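You operate a simulated robot arm through the tools that you are given. There is no shell and no other tool. Be economical: measure what you need, move in short steps, check, and stop when the job is done.

Carry out the task below with a simulated robot arm. There is one attempt and no reset: what you move stays moved.

## Task
Take the cone from the top of the side table and put it on top of the tin there.

The check looks at the end state, three seconds after you hand in, the way a careful person would. Anything else that was tipped, shoved, dropped, spilled or broken makes it a failure.

## Robot
A 6-joint arm with a two-finger parallel gripper, fixed in place. Base frame: the origin is at the foot of the arm, x ahead of it, y to its left, z up; the work surface is at about z = 0. Lengths are in cm, angles in rad, forces in N, time in s.
With the tool pointing down near the work surface it reaches from about 14 to 58 cm from the base axis. Its first joint turns from -1.152 to 1.152 rad. Payload 2.1 kg.
The TCP is the grasp point between the finger pads, 3 cm short of the fingertips. In the tool frame z runs along the fingers and y along their closing line. Largest opening 9.4 cm; finger width 2.8, thickness 1; the body of the gripper, 5 by 9.6 cm, starts 5.5 cm behind the TCP.
Orientation is that of the tool frame in the base frame, as a unit quaternion [x, y, z, w]. With the fingers straight down and closing along the base's y, the tool's x points along the base's -x, its y along +y and its z along -z.

## Interface
- The arm moves only by the tool jog_arm. Its argument "series" is a list of rows, each a list of 3 entries, a list of its own where there are three numbers: the shift along the tool's x, y, z in cm, then the turn, a rotation vector about the tool's x, y, z in rad, then the gripper command, from -1 (fully open) to 1 (shut), values between in proportion. In form: [[[x, y, z], [rx, ry, rz], gripper], ...]. A call has 1 to 8 rows; each row is the pose to reach, as a shift and turn from the pose commanded when the call began, along the tool's axes at that moment. Rows are played at 5 a second. More than 5 cm and 0.15 rad between two rows, or a gripper value outside its range, and nothing of the call is played. A pose out of reach is approached as far as the arm can. The call stops where the force on the tool passes 40 N (or 10 N more than at its start, if that is more) or the arm is blocked; 0.2 s more then pass. Each finger travels about 7.2 cm/s and halts on what it meets, pressing with about 39 N; the grip force reading is that of the motor and also rises with nothing between the fingers. The clock runs only during rows and for 0.2 s after the last one: add rows that repeat a pose to give the fingers time. It gives the time, the measured TCP pose, the force on the tool (base axes), the opening and the grip force at its end, in the units of the frame above (readings bear some noise), and new pictures: "pictures" is both (left out), scene, wrist or none.
- Cameras (640 x 400 px; columns grow to the right, rows downward): "scene" is fixed at [7.73, -39.02, 48.81]; the picture's right is [0.50, -0.87, 0.00], its down [-0.40, -0.23, -0.89] and it looks along [0.77, 0.44, -0.46] (base axes); focal length 303 px, centre (320, 200). "wrist" rides on the gripper at [-3.7, 0, -5.8] in the tool frame; the picture's right is [0.00, -1.00, 0.00], its down [0.97, 0.00, -0.24] and it looks along [0.24, 0.00, 0.97] (tool axes); focal length 218 px, centre (320, 200). There is no depth. A picture from a camera that has moved, and an enlarged one, comes with that camera's place and axes in the base frame and with its lens. The place of the scene camera against the robot may be out by one fixed shift of up to 1.2 cm in any direction.
- enlarge(camera, box): a new picture of the part [left, top, right, bottom] of that camera's present view, enlarged. The clock stands still meanwhile.
- sign_off(): hands the job in; it is judged then, once.

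Go step by step. Nothing tells you positions but the pictures and the camera data: compare them with the known pose of the tool, close in by small moves and look again before you grip or let go. The budget is 90 turns and 150 pictures, counting those below and the enlarged ones. Unless the task says otherwise, let go and move clear before handing in, and close with one line.

The tools are called after "Call:" by a JSON object that holds its "fn" and its "kwargs". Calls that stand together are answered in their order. jog_arm: Moves the arm, as the interface text tells. Its arguments: {"type":"object","properties":{"series":{"type":"array"},"pictures":{"type":"string","enum":["both","scene","wrist","none"]}},"required":["series"]} The other tools are called the same way: enlarge (camera, box) takes an enlarged picture of a part of a camera's view; sign_off () hands the job in.

At the start:

```text
clock: 0.0
ee_pos: [27.48, -13.63, 37.73]
ee_rot: [-0.001, 1.0, -0.001, 0.0]
force: [0.0, 0.4, 0.3]
gripper_width: 9.38
finger_force: 0.0
```

scene: 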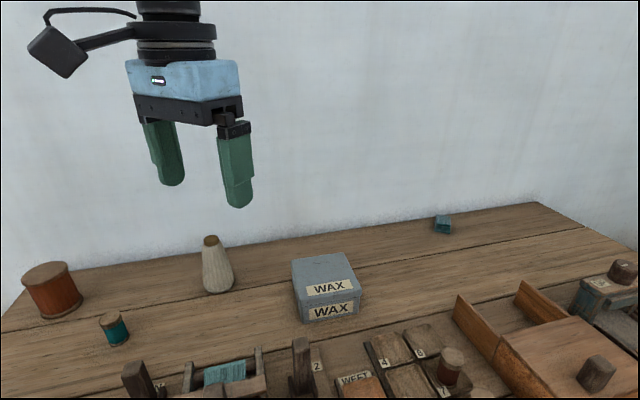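
wrist: 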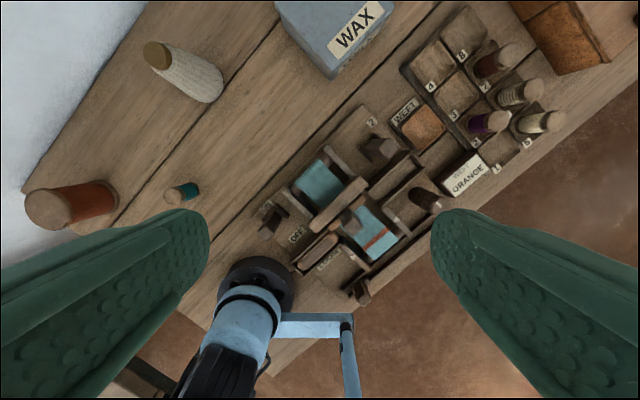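

The cone looks to stand near (42, 7) and to be about 12 cm tall. The WAX tin is near (48, -17), and the table top is at z≈0. I'll move to a spot where the wrist camera sees both.

Call:
{"fn": "jog_arm", "kwargs": {"series": [[[-2.8, 3.2, 0.3], [0, 0, 0], -1], [[-5.6, 6.4, 0.6], [0, 0, 0], -1], [[-8.5, 9.6, 1], [0, 0, 0], -1], [[-8.5, 9.6, 1], [0, 0, 0], -1]]}}

Call:
{"fn": "enlarge", "kwargs": {"camera": "scene", "box": [180, 200, 400, 340]}}

```text
clock: 1.0
ee_pos: [35.95, -3.77, 36.82]
ee_rot: [0.0, 1.0, 0.0, 0.0]
force: [0.2, 0.4, -0.1]
gripper_width: 9.39
finger_force: 0.1
camera wrist: at [39.66, -3.85, 42.52], right [0.0, -1.0, 0.0], down [-0.97, 0.0, 0.24], along [-0.24, 0.0, -0.97], focal length 218 px, centre (320, 200)
```

scene: 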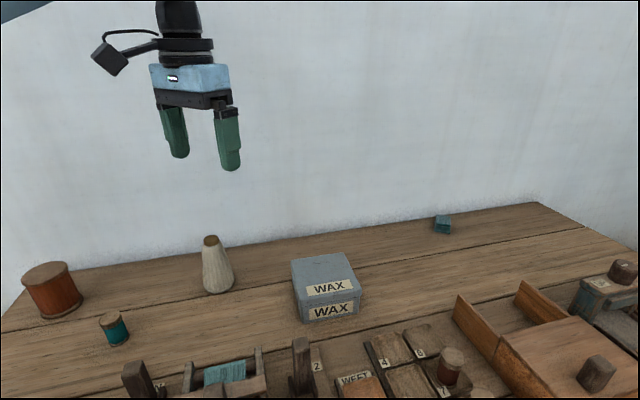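
wrist: 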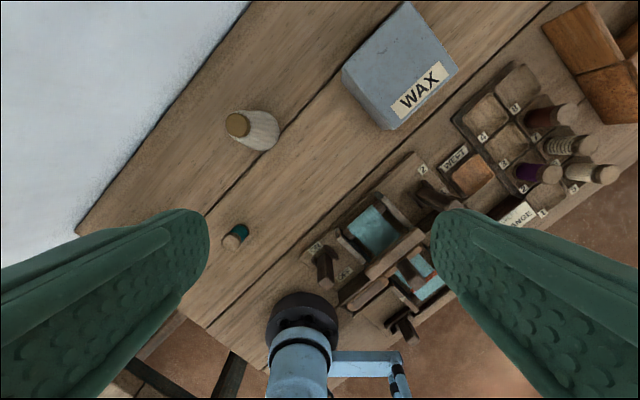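

```text
2.86 times, centred on (290, 270) of scene
camera zoom: at [7.73, -39.02, 48.81], right [0.5, -0.87, 0.0], down [-0.4, -0.23, -0.89], along [0.77, 0.44, -0.46], focal length 866 px, centre (406, 0)
```

zoom: 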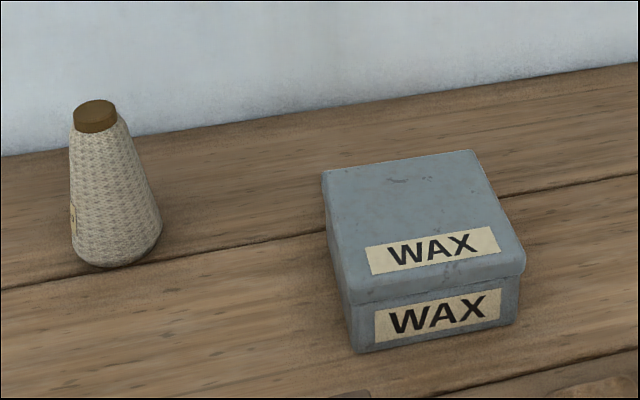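

The cone's axis comes out at (42.4, 7.0). I'll enlarge the wrist view to measure the cone and the tin.

Call:
{"fn": "enlarge", "kwargs": {"camera": "wrist", "box": [200, 0, 480, 175]}}

```text
2.29 times, centred on (340, 88) of wrist
camera zoom: at [39.66, -3.85, 42.52], right [0.0, -1.0, 0.0], down [-0.97, 0.0, 0.24], along [-0.24, 0.0, -0.97], focal length 499 px, centre (274, 457)
```

zoom: 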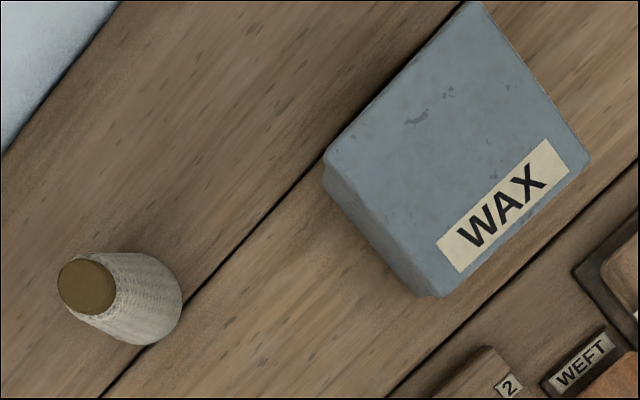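

The tin's top centre is near (51, -15.8), about 5.5 cm high. The cone is near (42.1, 6.8), with its top at z≈12.7. I'll hover over the cone with the fingertips above it.

Call:
{"fn": "jog_arm", "kwargs": {"series": [[[-1.2, 2.1, 3.1], [0, 0, 0], -1], [[-2.4, 4.2, 6.2], [0, 0, 0], -1], [[-3.7, 6.4, 9.4], [0, 0, 0], -1], [[-4.9, 8.5, 12.6], [0, 0, 0], -1], [[-6.15, 10.6, 15.8], [0, 0, 0], -1], [[-6.15, 10.6, 15.8], [0, 0, 0], -1]]}}

```text
clock: 2.4
ee_pos: [42.27, 6.56, 20.63]
ee_rot: [0.0, 1.0, 0.0, 0.0]
force: [0.3, -0.2, -0.7]
gripper_width: 9.42
finger_force: 0.0
camera wrist: at [45.96, 6.53, 26.52], right [0.0, -1.0, 0.0], down [-0.97, 0.0, 0.24], along [-0.24, 0.0, -0.97], focal length 218 px, centre (320, 200)
```

scene: 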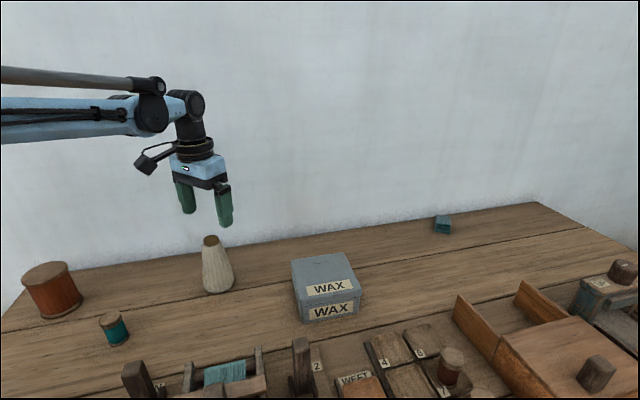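
wrist: 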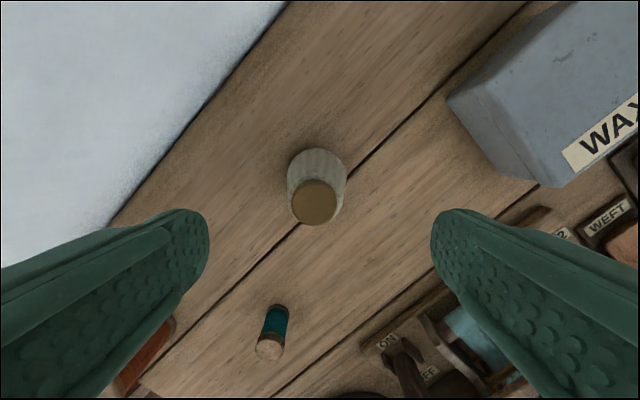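

The cone's axis is at (42.35, 6.85). I'll correct the hover and descend to z≈8.6, keeping the gripper body above the cone tip.

Call:
{"fn": "jog_arm", "kwargs": {"series": [[[-0.1, 0.28, 3], [0, 0, 0], -1], [[-0.1, 0.28, 6], [0, 0, 0], -1], [[-0.1, 0.28, 9], [0, 0, 0], -1], [[-0.1, 0.28, 10.5], [0, 0, 0], -1], [[-0.1, 0.28, 12], [0, 0, 0], -1], [[-0.1, 0.28, 12], [0, 0, 0], -1]]}}

Call:
{"fn": "enlarge", "kwargs": {"camera": "scene", "box": [160, 190, 280, 310]}}

```text
clock: 3.8
ee_pos: [42.16, 6.93, 8.57]
ee_rot: [0.0, 1.0, 0.001, 0.0]
force: [-0.3, -0.8, -0.2]
gripper_width: 9.39
finger_force: 0.1
camera wrist: at [45.86, 6.89, 14.52], right [0.0, -1.0, 0.0], down [-0.97, 0.0, 0.24], along [-0.24, 0.0, -0.97], focal length 218 px, centre (320, 200)
```

scene: 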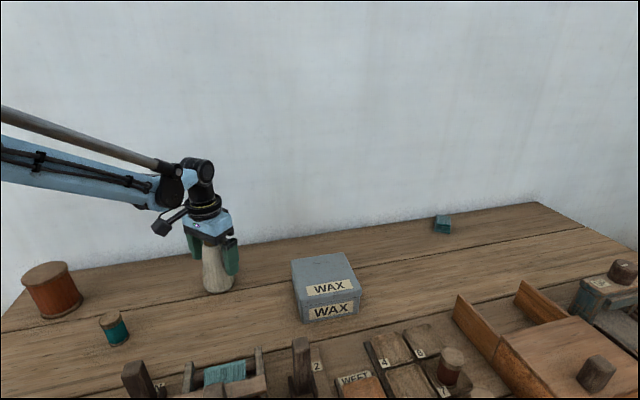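
wrist: 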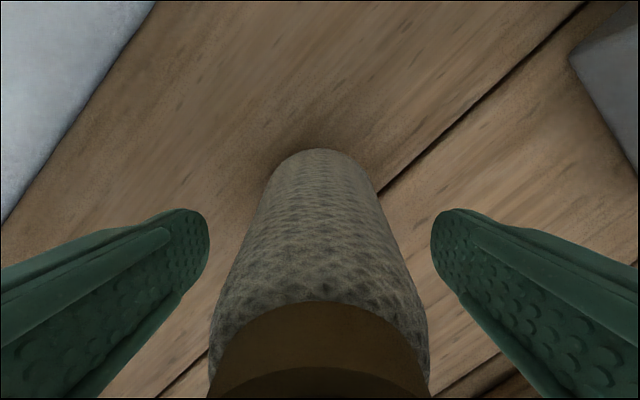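

```text
3.33 times, centred on (220, 250) of scene
camera zoom: at [7.73, -39.02, 48.81], right [0.5, -0.87, 0.0], down [-0.4, -0.23, -0.89], along [0.77, 0.44, -0.46], focal length 1010 px, centre (653, 33)
```

zoom: 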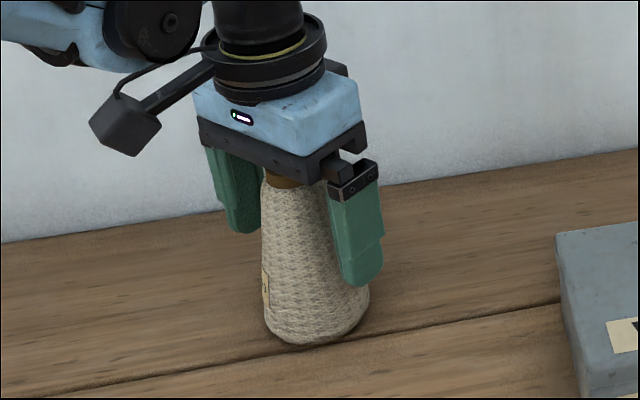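

The fingers straddle the cone evenly, so I'm closing the gripper.

Call:
{"fn": "jog_arm", "kwargs": {"series": [[[0, 0, 0], [0, 0, 0], 0], [[0, 0, 0], [0, 0, 0], 0.5], [[0, 0, 0], [0, 0, 0], 1], [[0, 0, 0], [0, 0, 0], 1], [[0, 0, 0], [0, 0, 0], 1]]}}

Call:
{"fn": "enlarge", "kwargs": {"camera": "scene", "box": [160, 190, 280, 310]}}

```text
clock: 5.0
ee_pos: [42.24, 6.87, 8.78]
ee_rot: [0.0, 1.0, 0.0, 0.001]
force: [1.0, 0.4, -0.8]
gripper_width: 5.33
finger_force: 39.1
camera wrist: at [45.87, 6.89, 14.54], right [0.0, -1.0, 0.0], down [-0.97, 0.0, 0.24], along [-0.24, 0.0, -0.97], focal length 218 px, centre (320, 200)
```

scene: 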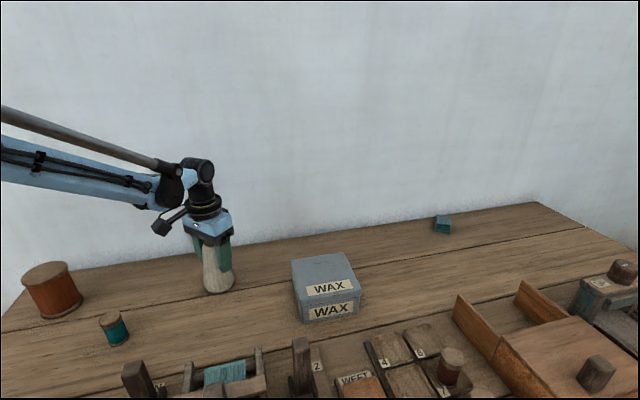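
wrist: 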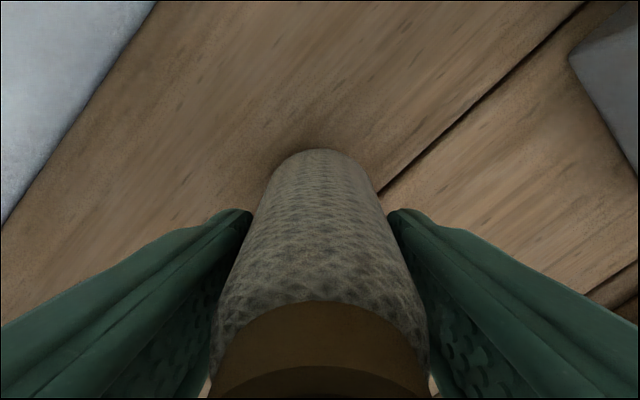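

```text
3.33 times, centred on (220, 250) of scene
camera zoom: at [7.73, -39.02, 48.81], right [0.5, -0.87, 0.0], down [-0.4, -0.23, -0.89], along [0.77, 0.44, -0.46], focal length 1010 px, centre (653, 33)
```

zoom: 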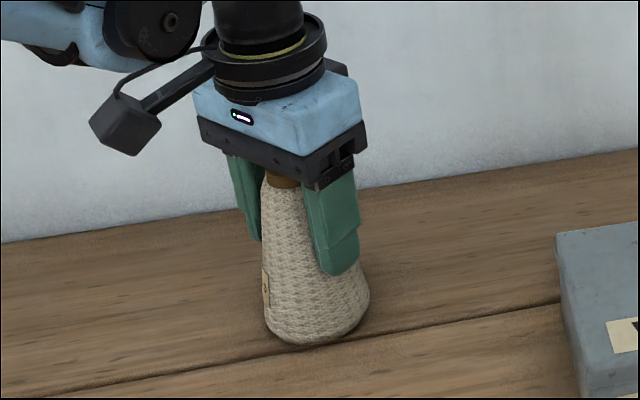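

The grip is at 5.3 cm with full force, and the cone hasn't shifted. I'll lift it a little to check for slip.

Call:
{"fn": "jog_arm", "kwargs": {"series": [[[0, 0, -0.7], [0, 0, 0], 1], [[0, 0, -1.5], [0, 0, 0], 1], [[0, 0, -2.5], [0, 0, 0], 1], [[0, 0, -4], [0, 0, 0], 1], [[0, 0, -4], [0, 0, 0], 1]]}}

Call:
{"fn": "enlarge", "kwargs": {"camera": "scene", "box": [160, 180, 280, 300]}}

```text
clock: 6.2
ee_pos: [42.37, 6.89, 12.96]
ee_rot: [0.0, 1.0, 0.0, 0.0]
force: [0.5, 0.3, -0.3]
gripper_width: 5.34
finger_force: 38.8
camera wrist: at [45.94, 6.84, 18.81], right [0.0, -1.0, 0.0], down [-0.97, 0.0, 0.24], along [-0.24, 0.0, -0.97], focal length 218 px, centre (320, 200)
```

scene: 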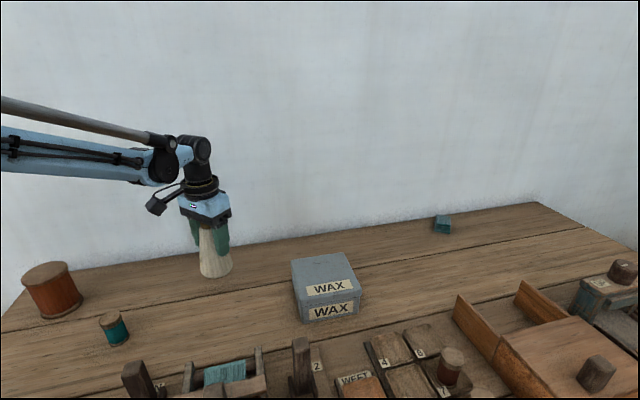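
wrist: 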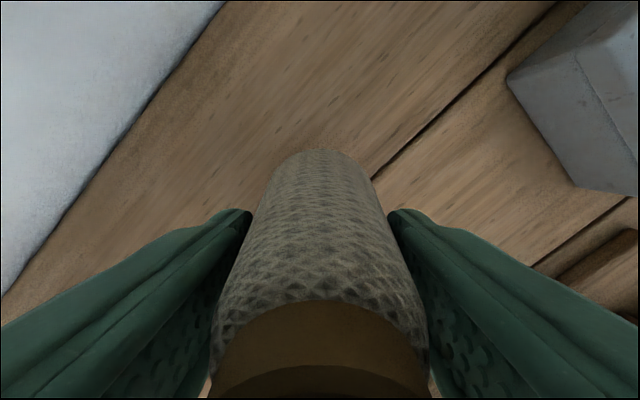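

```text
3.33 times, centred on (220, 240) of scene
camera zoom: at [7.73, -39.02, 48.81], right [0.5, -0.87, 0.0], down [-0.4, -0.23, -0.89], along [0.77, 0.44, -0.46], focal length 1010 px, centre (653, 67)
```

zoom: 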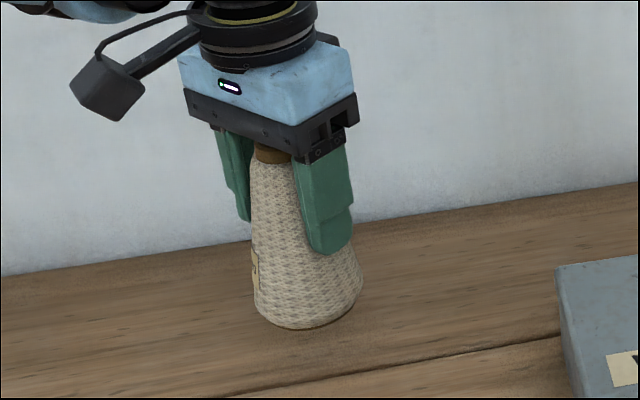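

It's held firmly with no slip. I'll raise it higher and move part way toward the tin.

Call:
{"fn": "jog_arm", "kwargs": {"series": [[[0, 0, -2], [0, 0, 0], 1], [[0, 0, -4], [0, 0, 0], 1], [[0, 0, -6.5], [0, 0, 0], 1], [[-0.8, -2.3, -6.5], [0, 0, 0], 1], [[-1.8, -5, -6.5], [0, 0, 0], 1], [[-2.9, -8, -6.5], [0, 0, 0], 1], [[-4, -11, -6.5], [0, 0, 0], 1], [[-4, -11, -6.5], [0, 0, 0], 1]]}}

```text
clock: 8.0
ee_pos: [46.35, -4.29, 19.53]
ee_rot: [0.0, 1.0, 0.0, 0.0]
force: [-0.2, -0.3, -0.1]
gripper_width: 5.35
finger_force: 39.1
camera wrist: at [50.03, -4.2, 25.26], right [0.0, -1.0, 0.0], down [-0.97, 0.0, 0.24], along [-0.24, 0.0, -0.97], focal length 218 px, centre (320, 200)
```

scene: 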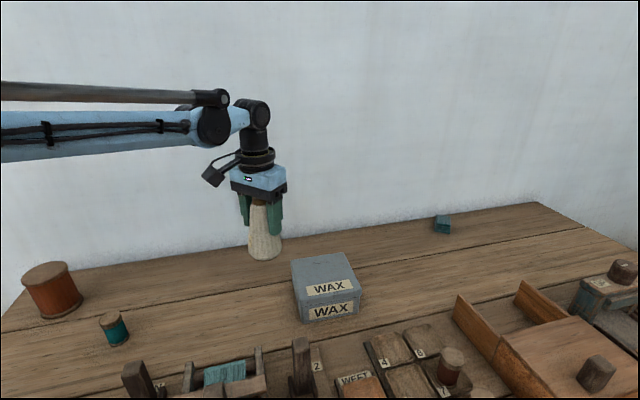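
wrist: 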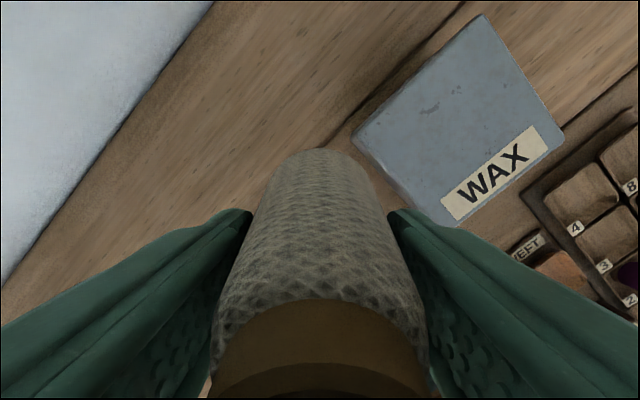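

The tin centre is refined to about (50.9, -16.0). I'll continue over it at the same height.

Call:
{"fn": "jog_arm", "kwargs": {"series": [[[-0.9, -2.4, 0], [0, 0, 0], 1], [[-2, -5.2, 0], [0, 0, 0], 1], [[-3.1, -8.2, 0], [0, 0, 0], 1], [[-4, -10.5, 0], [0, 0, 0], 1], [[-4.6, -11.8, 0], [0, 0, 0], 1], [[-4.6, -11.8, 0], [0, 0, 0], 1]]}}

Call:
{"fn": "enlarge", "kwargs": {"camera": "scene", "box": [260, 150, 420, 330]}}

```text
clock: 9.4
ee_pos: [50.96, -15.87, 19.39]
ee_rot: [0.0, 1.0, 0.0, 0.0]
force: [0.0, -0.1, -0.4]
gripper_width: 5.32
finger_force: 39.1
camera wrist: at [54.67, -15.91, 25.2], right [0.0, -1.0, 0.0], down [-0.97, 0.0, 0.24], along [-0.24, 0.0, -0.97], focal length 218 px, centre (320, 200)
```

scene: 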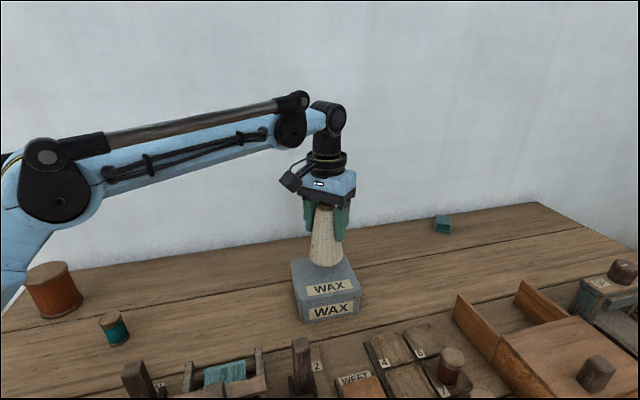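
wrist: 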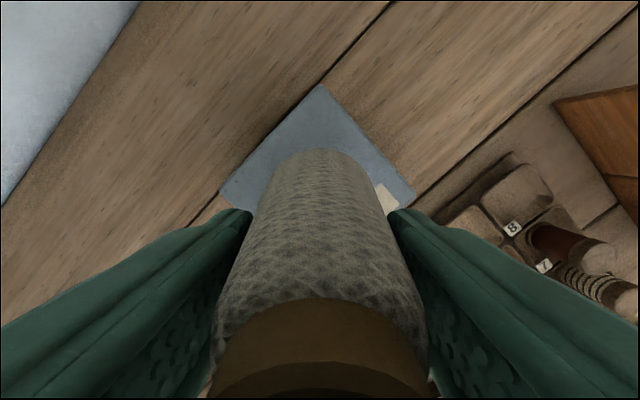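

```text
2.22 times, centred on (340, 240) of scene
camera zoom: at [7.73, -39.03, 48.81], right [0.5, -0.87, 0.0], down [-0.4, -0.23, -0.89], along [0.77, 0.44, -0.46], focal length 673 px, centre (276, 111)
```

zoom: 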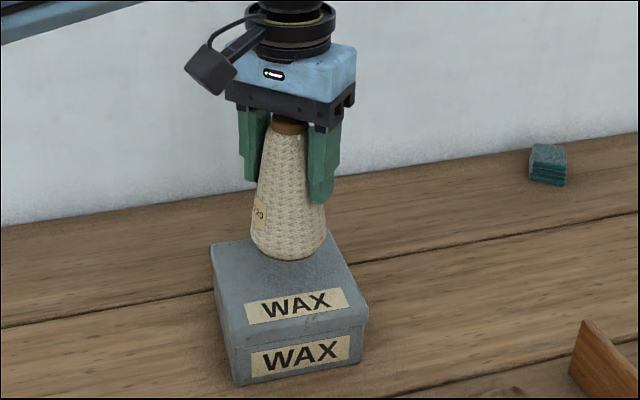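

Wrist view puts the tin centre at about (50.5, -15.8), directly under the cone. The cone's bottom is at z≈10.7, so I'll lower it by 3.8 and look again.

Call:
{"fn": "jog_arm", "kwargs": {"series": [[[0.15, 0.05, 1], [0, 0, 0], 1], [[0.3, 0.1, 2], [0, 0, 0], 1], [[0.3, 0.1, 3], [0, 0, 0], 1], [[0.3, 0.1, 3.8], [0, 0, 0], 1], [[0.3, 0.1, 3.8], [0, 0, 0], 1]], "pictures": "wrist"}}

Call:
{"fn": "enlarge", "kwargs": {"camera": "scene", "box": [270, 220, 400, 330]}}

```text
clock: 10.6
ee_pos: [50.5, -15.85, 15.83]
ee_rot: [-0.001, 1.0, 0.0, 0.0]
force: [1.3, 0.0, 24.7]
gripper_width: 5.3
finger_force: 38.9
camera wrist: at [54.31, -15.81, 21.55], right [0.0, -1.0, 0.0], down [-0.97, 0.0, 0.24], along [-0.24, 0.0, -0.97], focal length 218 px, centre (320, 200)
```

wrist: 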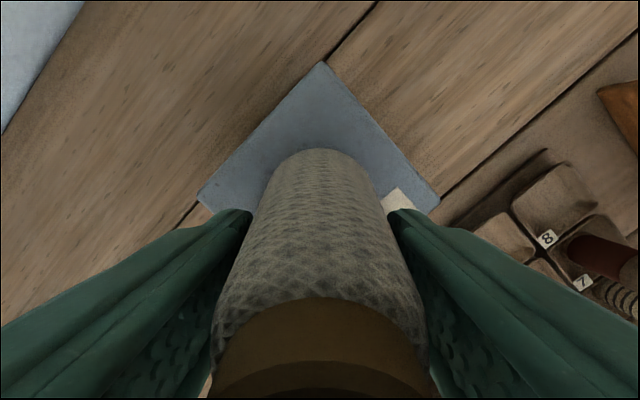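

```text
3.64 times, centred on (335, 275) of scene
camera zoom: at [7.71, -39.02, 48.82], right [0.5, -0.87, 0.0], down [-0.4, -0.23, -0.89], along [0.77, 0.44, -0.46], focal length 1102 px, centre (266, -73)
```

zoom: 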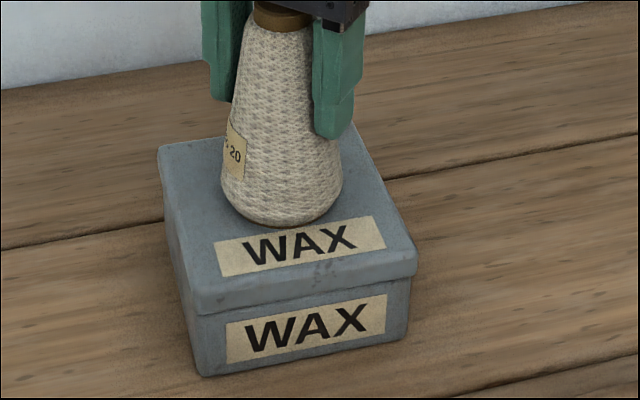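

It has touched down (24.7 N upward) and sits centred on the lid. I'll ease up slightly to take off the pressure before releasing.

Call:
{"fn": "jog_arm", "kwargs": {"series": [[[0, 0, -0.15], [0, 0, 0], 1], [[0, 0, -0.15], [0, 0, 0], 1]], "pictures": "none"}}

```text
clock: 11.2
ee_pos: [50.59, -15.73, 15.7]
ee_rot: [0.0, 1.0, 0.0, 0.001]
force: [1.9, -2.2, 12.5]
gripper_width: 5.3
finger_force: 39.1
```

Call:
{"fn": "jog_arm", "kwargs": {"series": [[[0, 0, -0.1], [0, 0, 0], 1], [[0, 0, -0.1], [0, 0, 0], 1]], "pictures": "none"}}

```text
clock: 11.8
ee_pos: [50.68, -15.78, 15.83]
ee_rot: [0.0, 1.0, 0.0, 0.0]
force: [-0.3, 0.5, -1.3]
gripper_width: 5.31
finger_force: 39.1
```

The contact force is now about zero, so the cone is just resting on the lid. I'm opening the fingers gradually.

Call:
{"fn": "jog_arm", "kwargs": {"series": [[[0, 0, 0], [0, 0, 0], -0.2], [[0, 0, 0], [0, 0, 0], -0.4], [[0, 0, 0], [0, 0, 0], -0.7], [[0, 0, 0], [0, 0, 0], -1], [[0, 0, 0], [0, 0, 0], -1]]}}

```text
clock: 13.0
ee_pos: [50.68, -15.77, 16.0]
ee_rot: [0.0, 1.0, -0.001, 0.0]
force: [-0.2, -0.2, 0.4]
gripper_width: 9.41
finger_force: 0.2
camera wrist: at [54.34, -15.81, 21.67], right [0.0, -1.0, 0.0], down [-0.97, 0.0, 0.24], along [-0.24, 0.0, -0.97], focal length 218 px, centre (320, 200)
```

scene: 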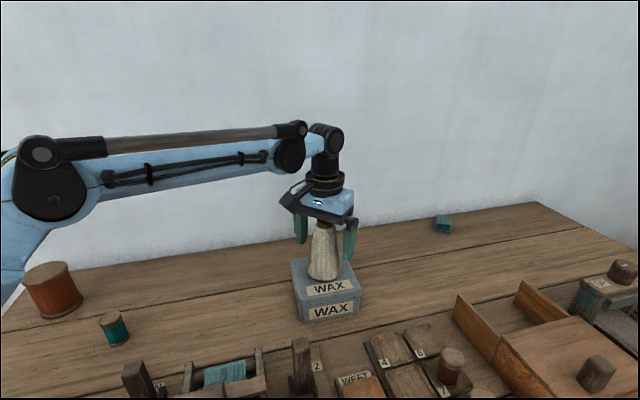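
wrist: 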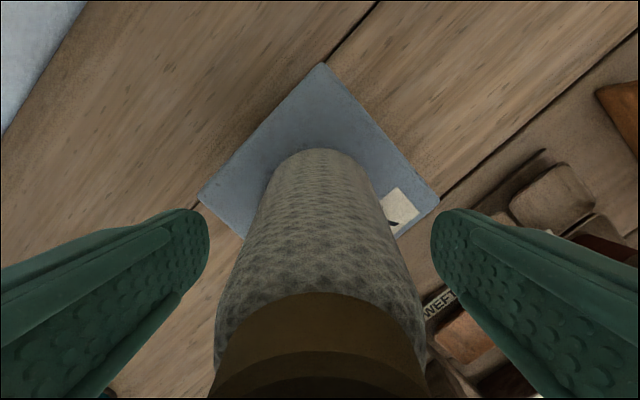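

The cone stands free on the tin with the fingers clear on both sides. I'll retreat straight up.

Call:
{"fn": "jog_arm", "kwargs": {"series": [[[0, 0, -2], [0, 0, 0], -1], [[0, 0, -4.5], [0, 0, 0], -1], [[0, 0, -7.5], [0, 0, 0], -1], [[0, 0, -10.5], [0, 0, 0], -1], [[0, 0, -12], [0, 0, 0], -1], [[0, 0, -12], [0, 0, 0], -1]]}}

Call:
{"fn": "enlarge", "kwargs": {"camera": "scene", "box": [260, 150, 420, 330]}}

```text
clock: 14.4
ee_pos: [50.11, -15.74, 27.65]
ee_rot: [-0.001, 1.0, 0.0, 0.0]
force: [0.4, 0.4, 0.4]
gripper_width: 9.4
finger_force: 0.1
out of reach, approached as far as the arm can: row 5, 6
camera wrist: at [53.8, -15.72, 33.4], right [0.0, -1.0, 0.0], down [-0.97, 0.0, 0.24], along [-0.24, 0.0, -0.97], focal length 218 px, centre (320, 200)
```

scene: 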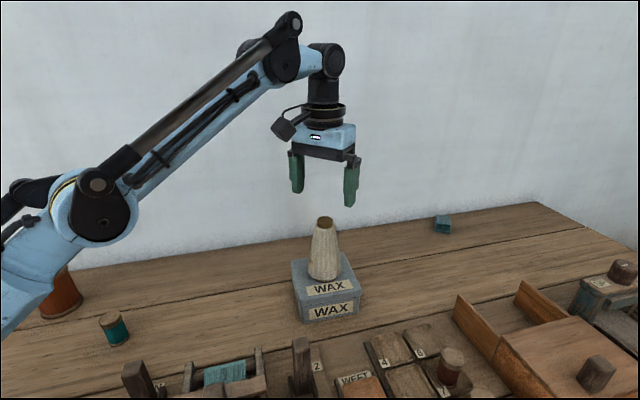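
wrist: 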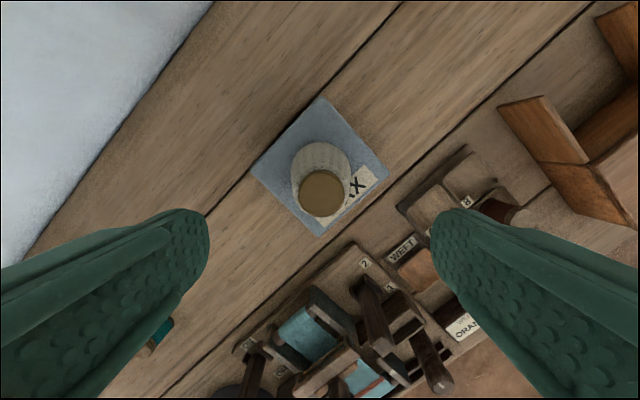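

```text
2.22 times, centred on (340, 240) of scene
camera zoom: at [7.73, -39.02, 48.81], right [0.5, -0.87, 0.0], down [-0.4, -0.23, -0.89], along [0.77, 0.44, -0.46], focal length 673 px, centre (276, 111)
```

zoom: 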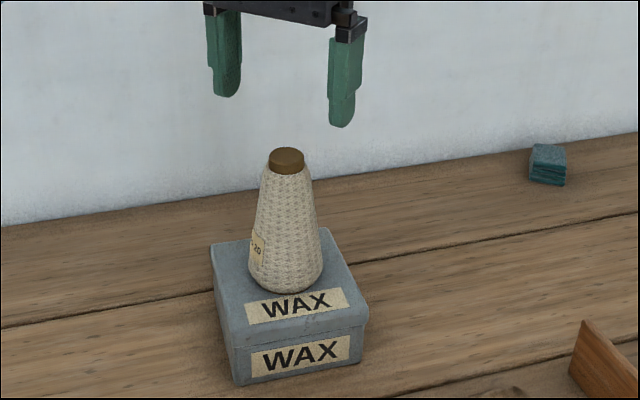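

The cone stands upright and centred on the tin, the gripper is clear, and nothing else has moved. I'm handing in.

Call:
{"fn": "sign_off", "kwargs": {}}

```text
The job is handed in.
```

The cone is standing upright in the middle of the WAX tin's lid, and I saw nothing else disturbed before I handed the job in.
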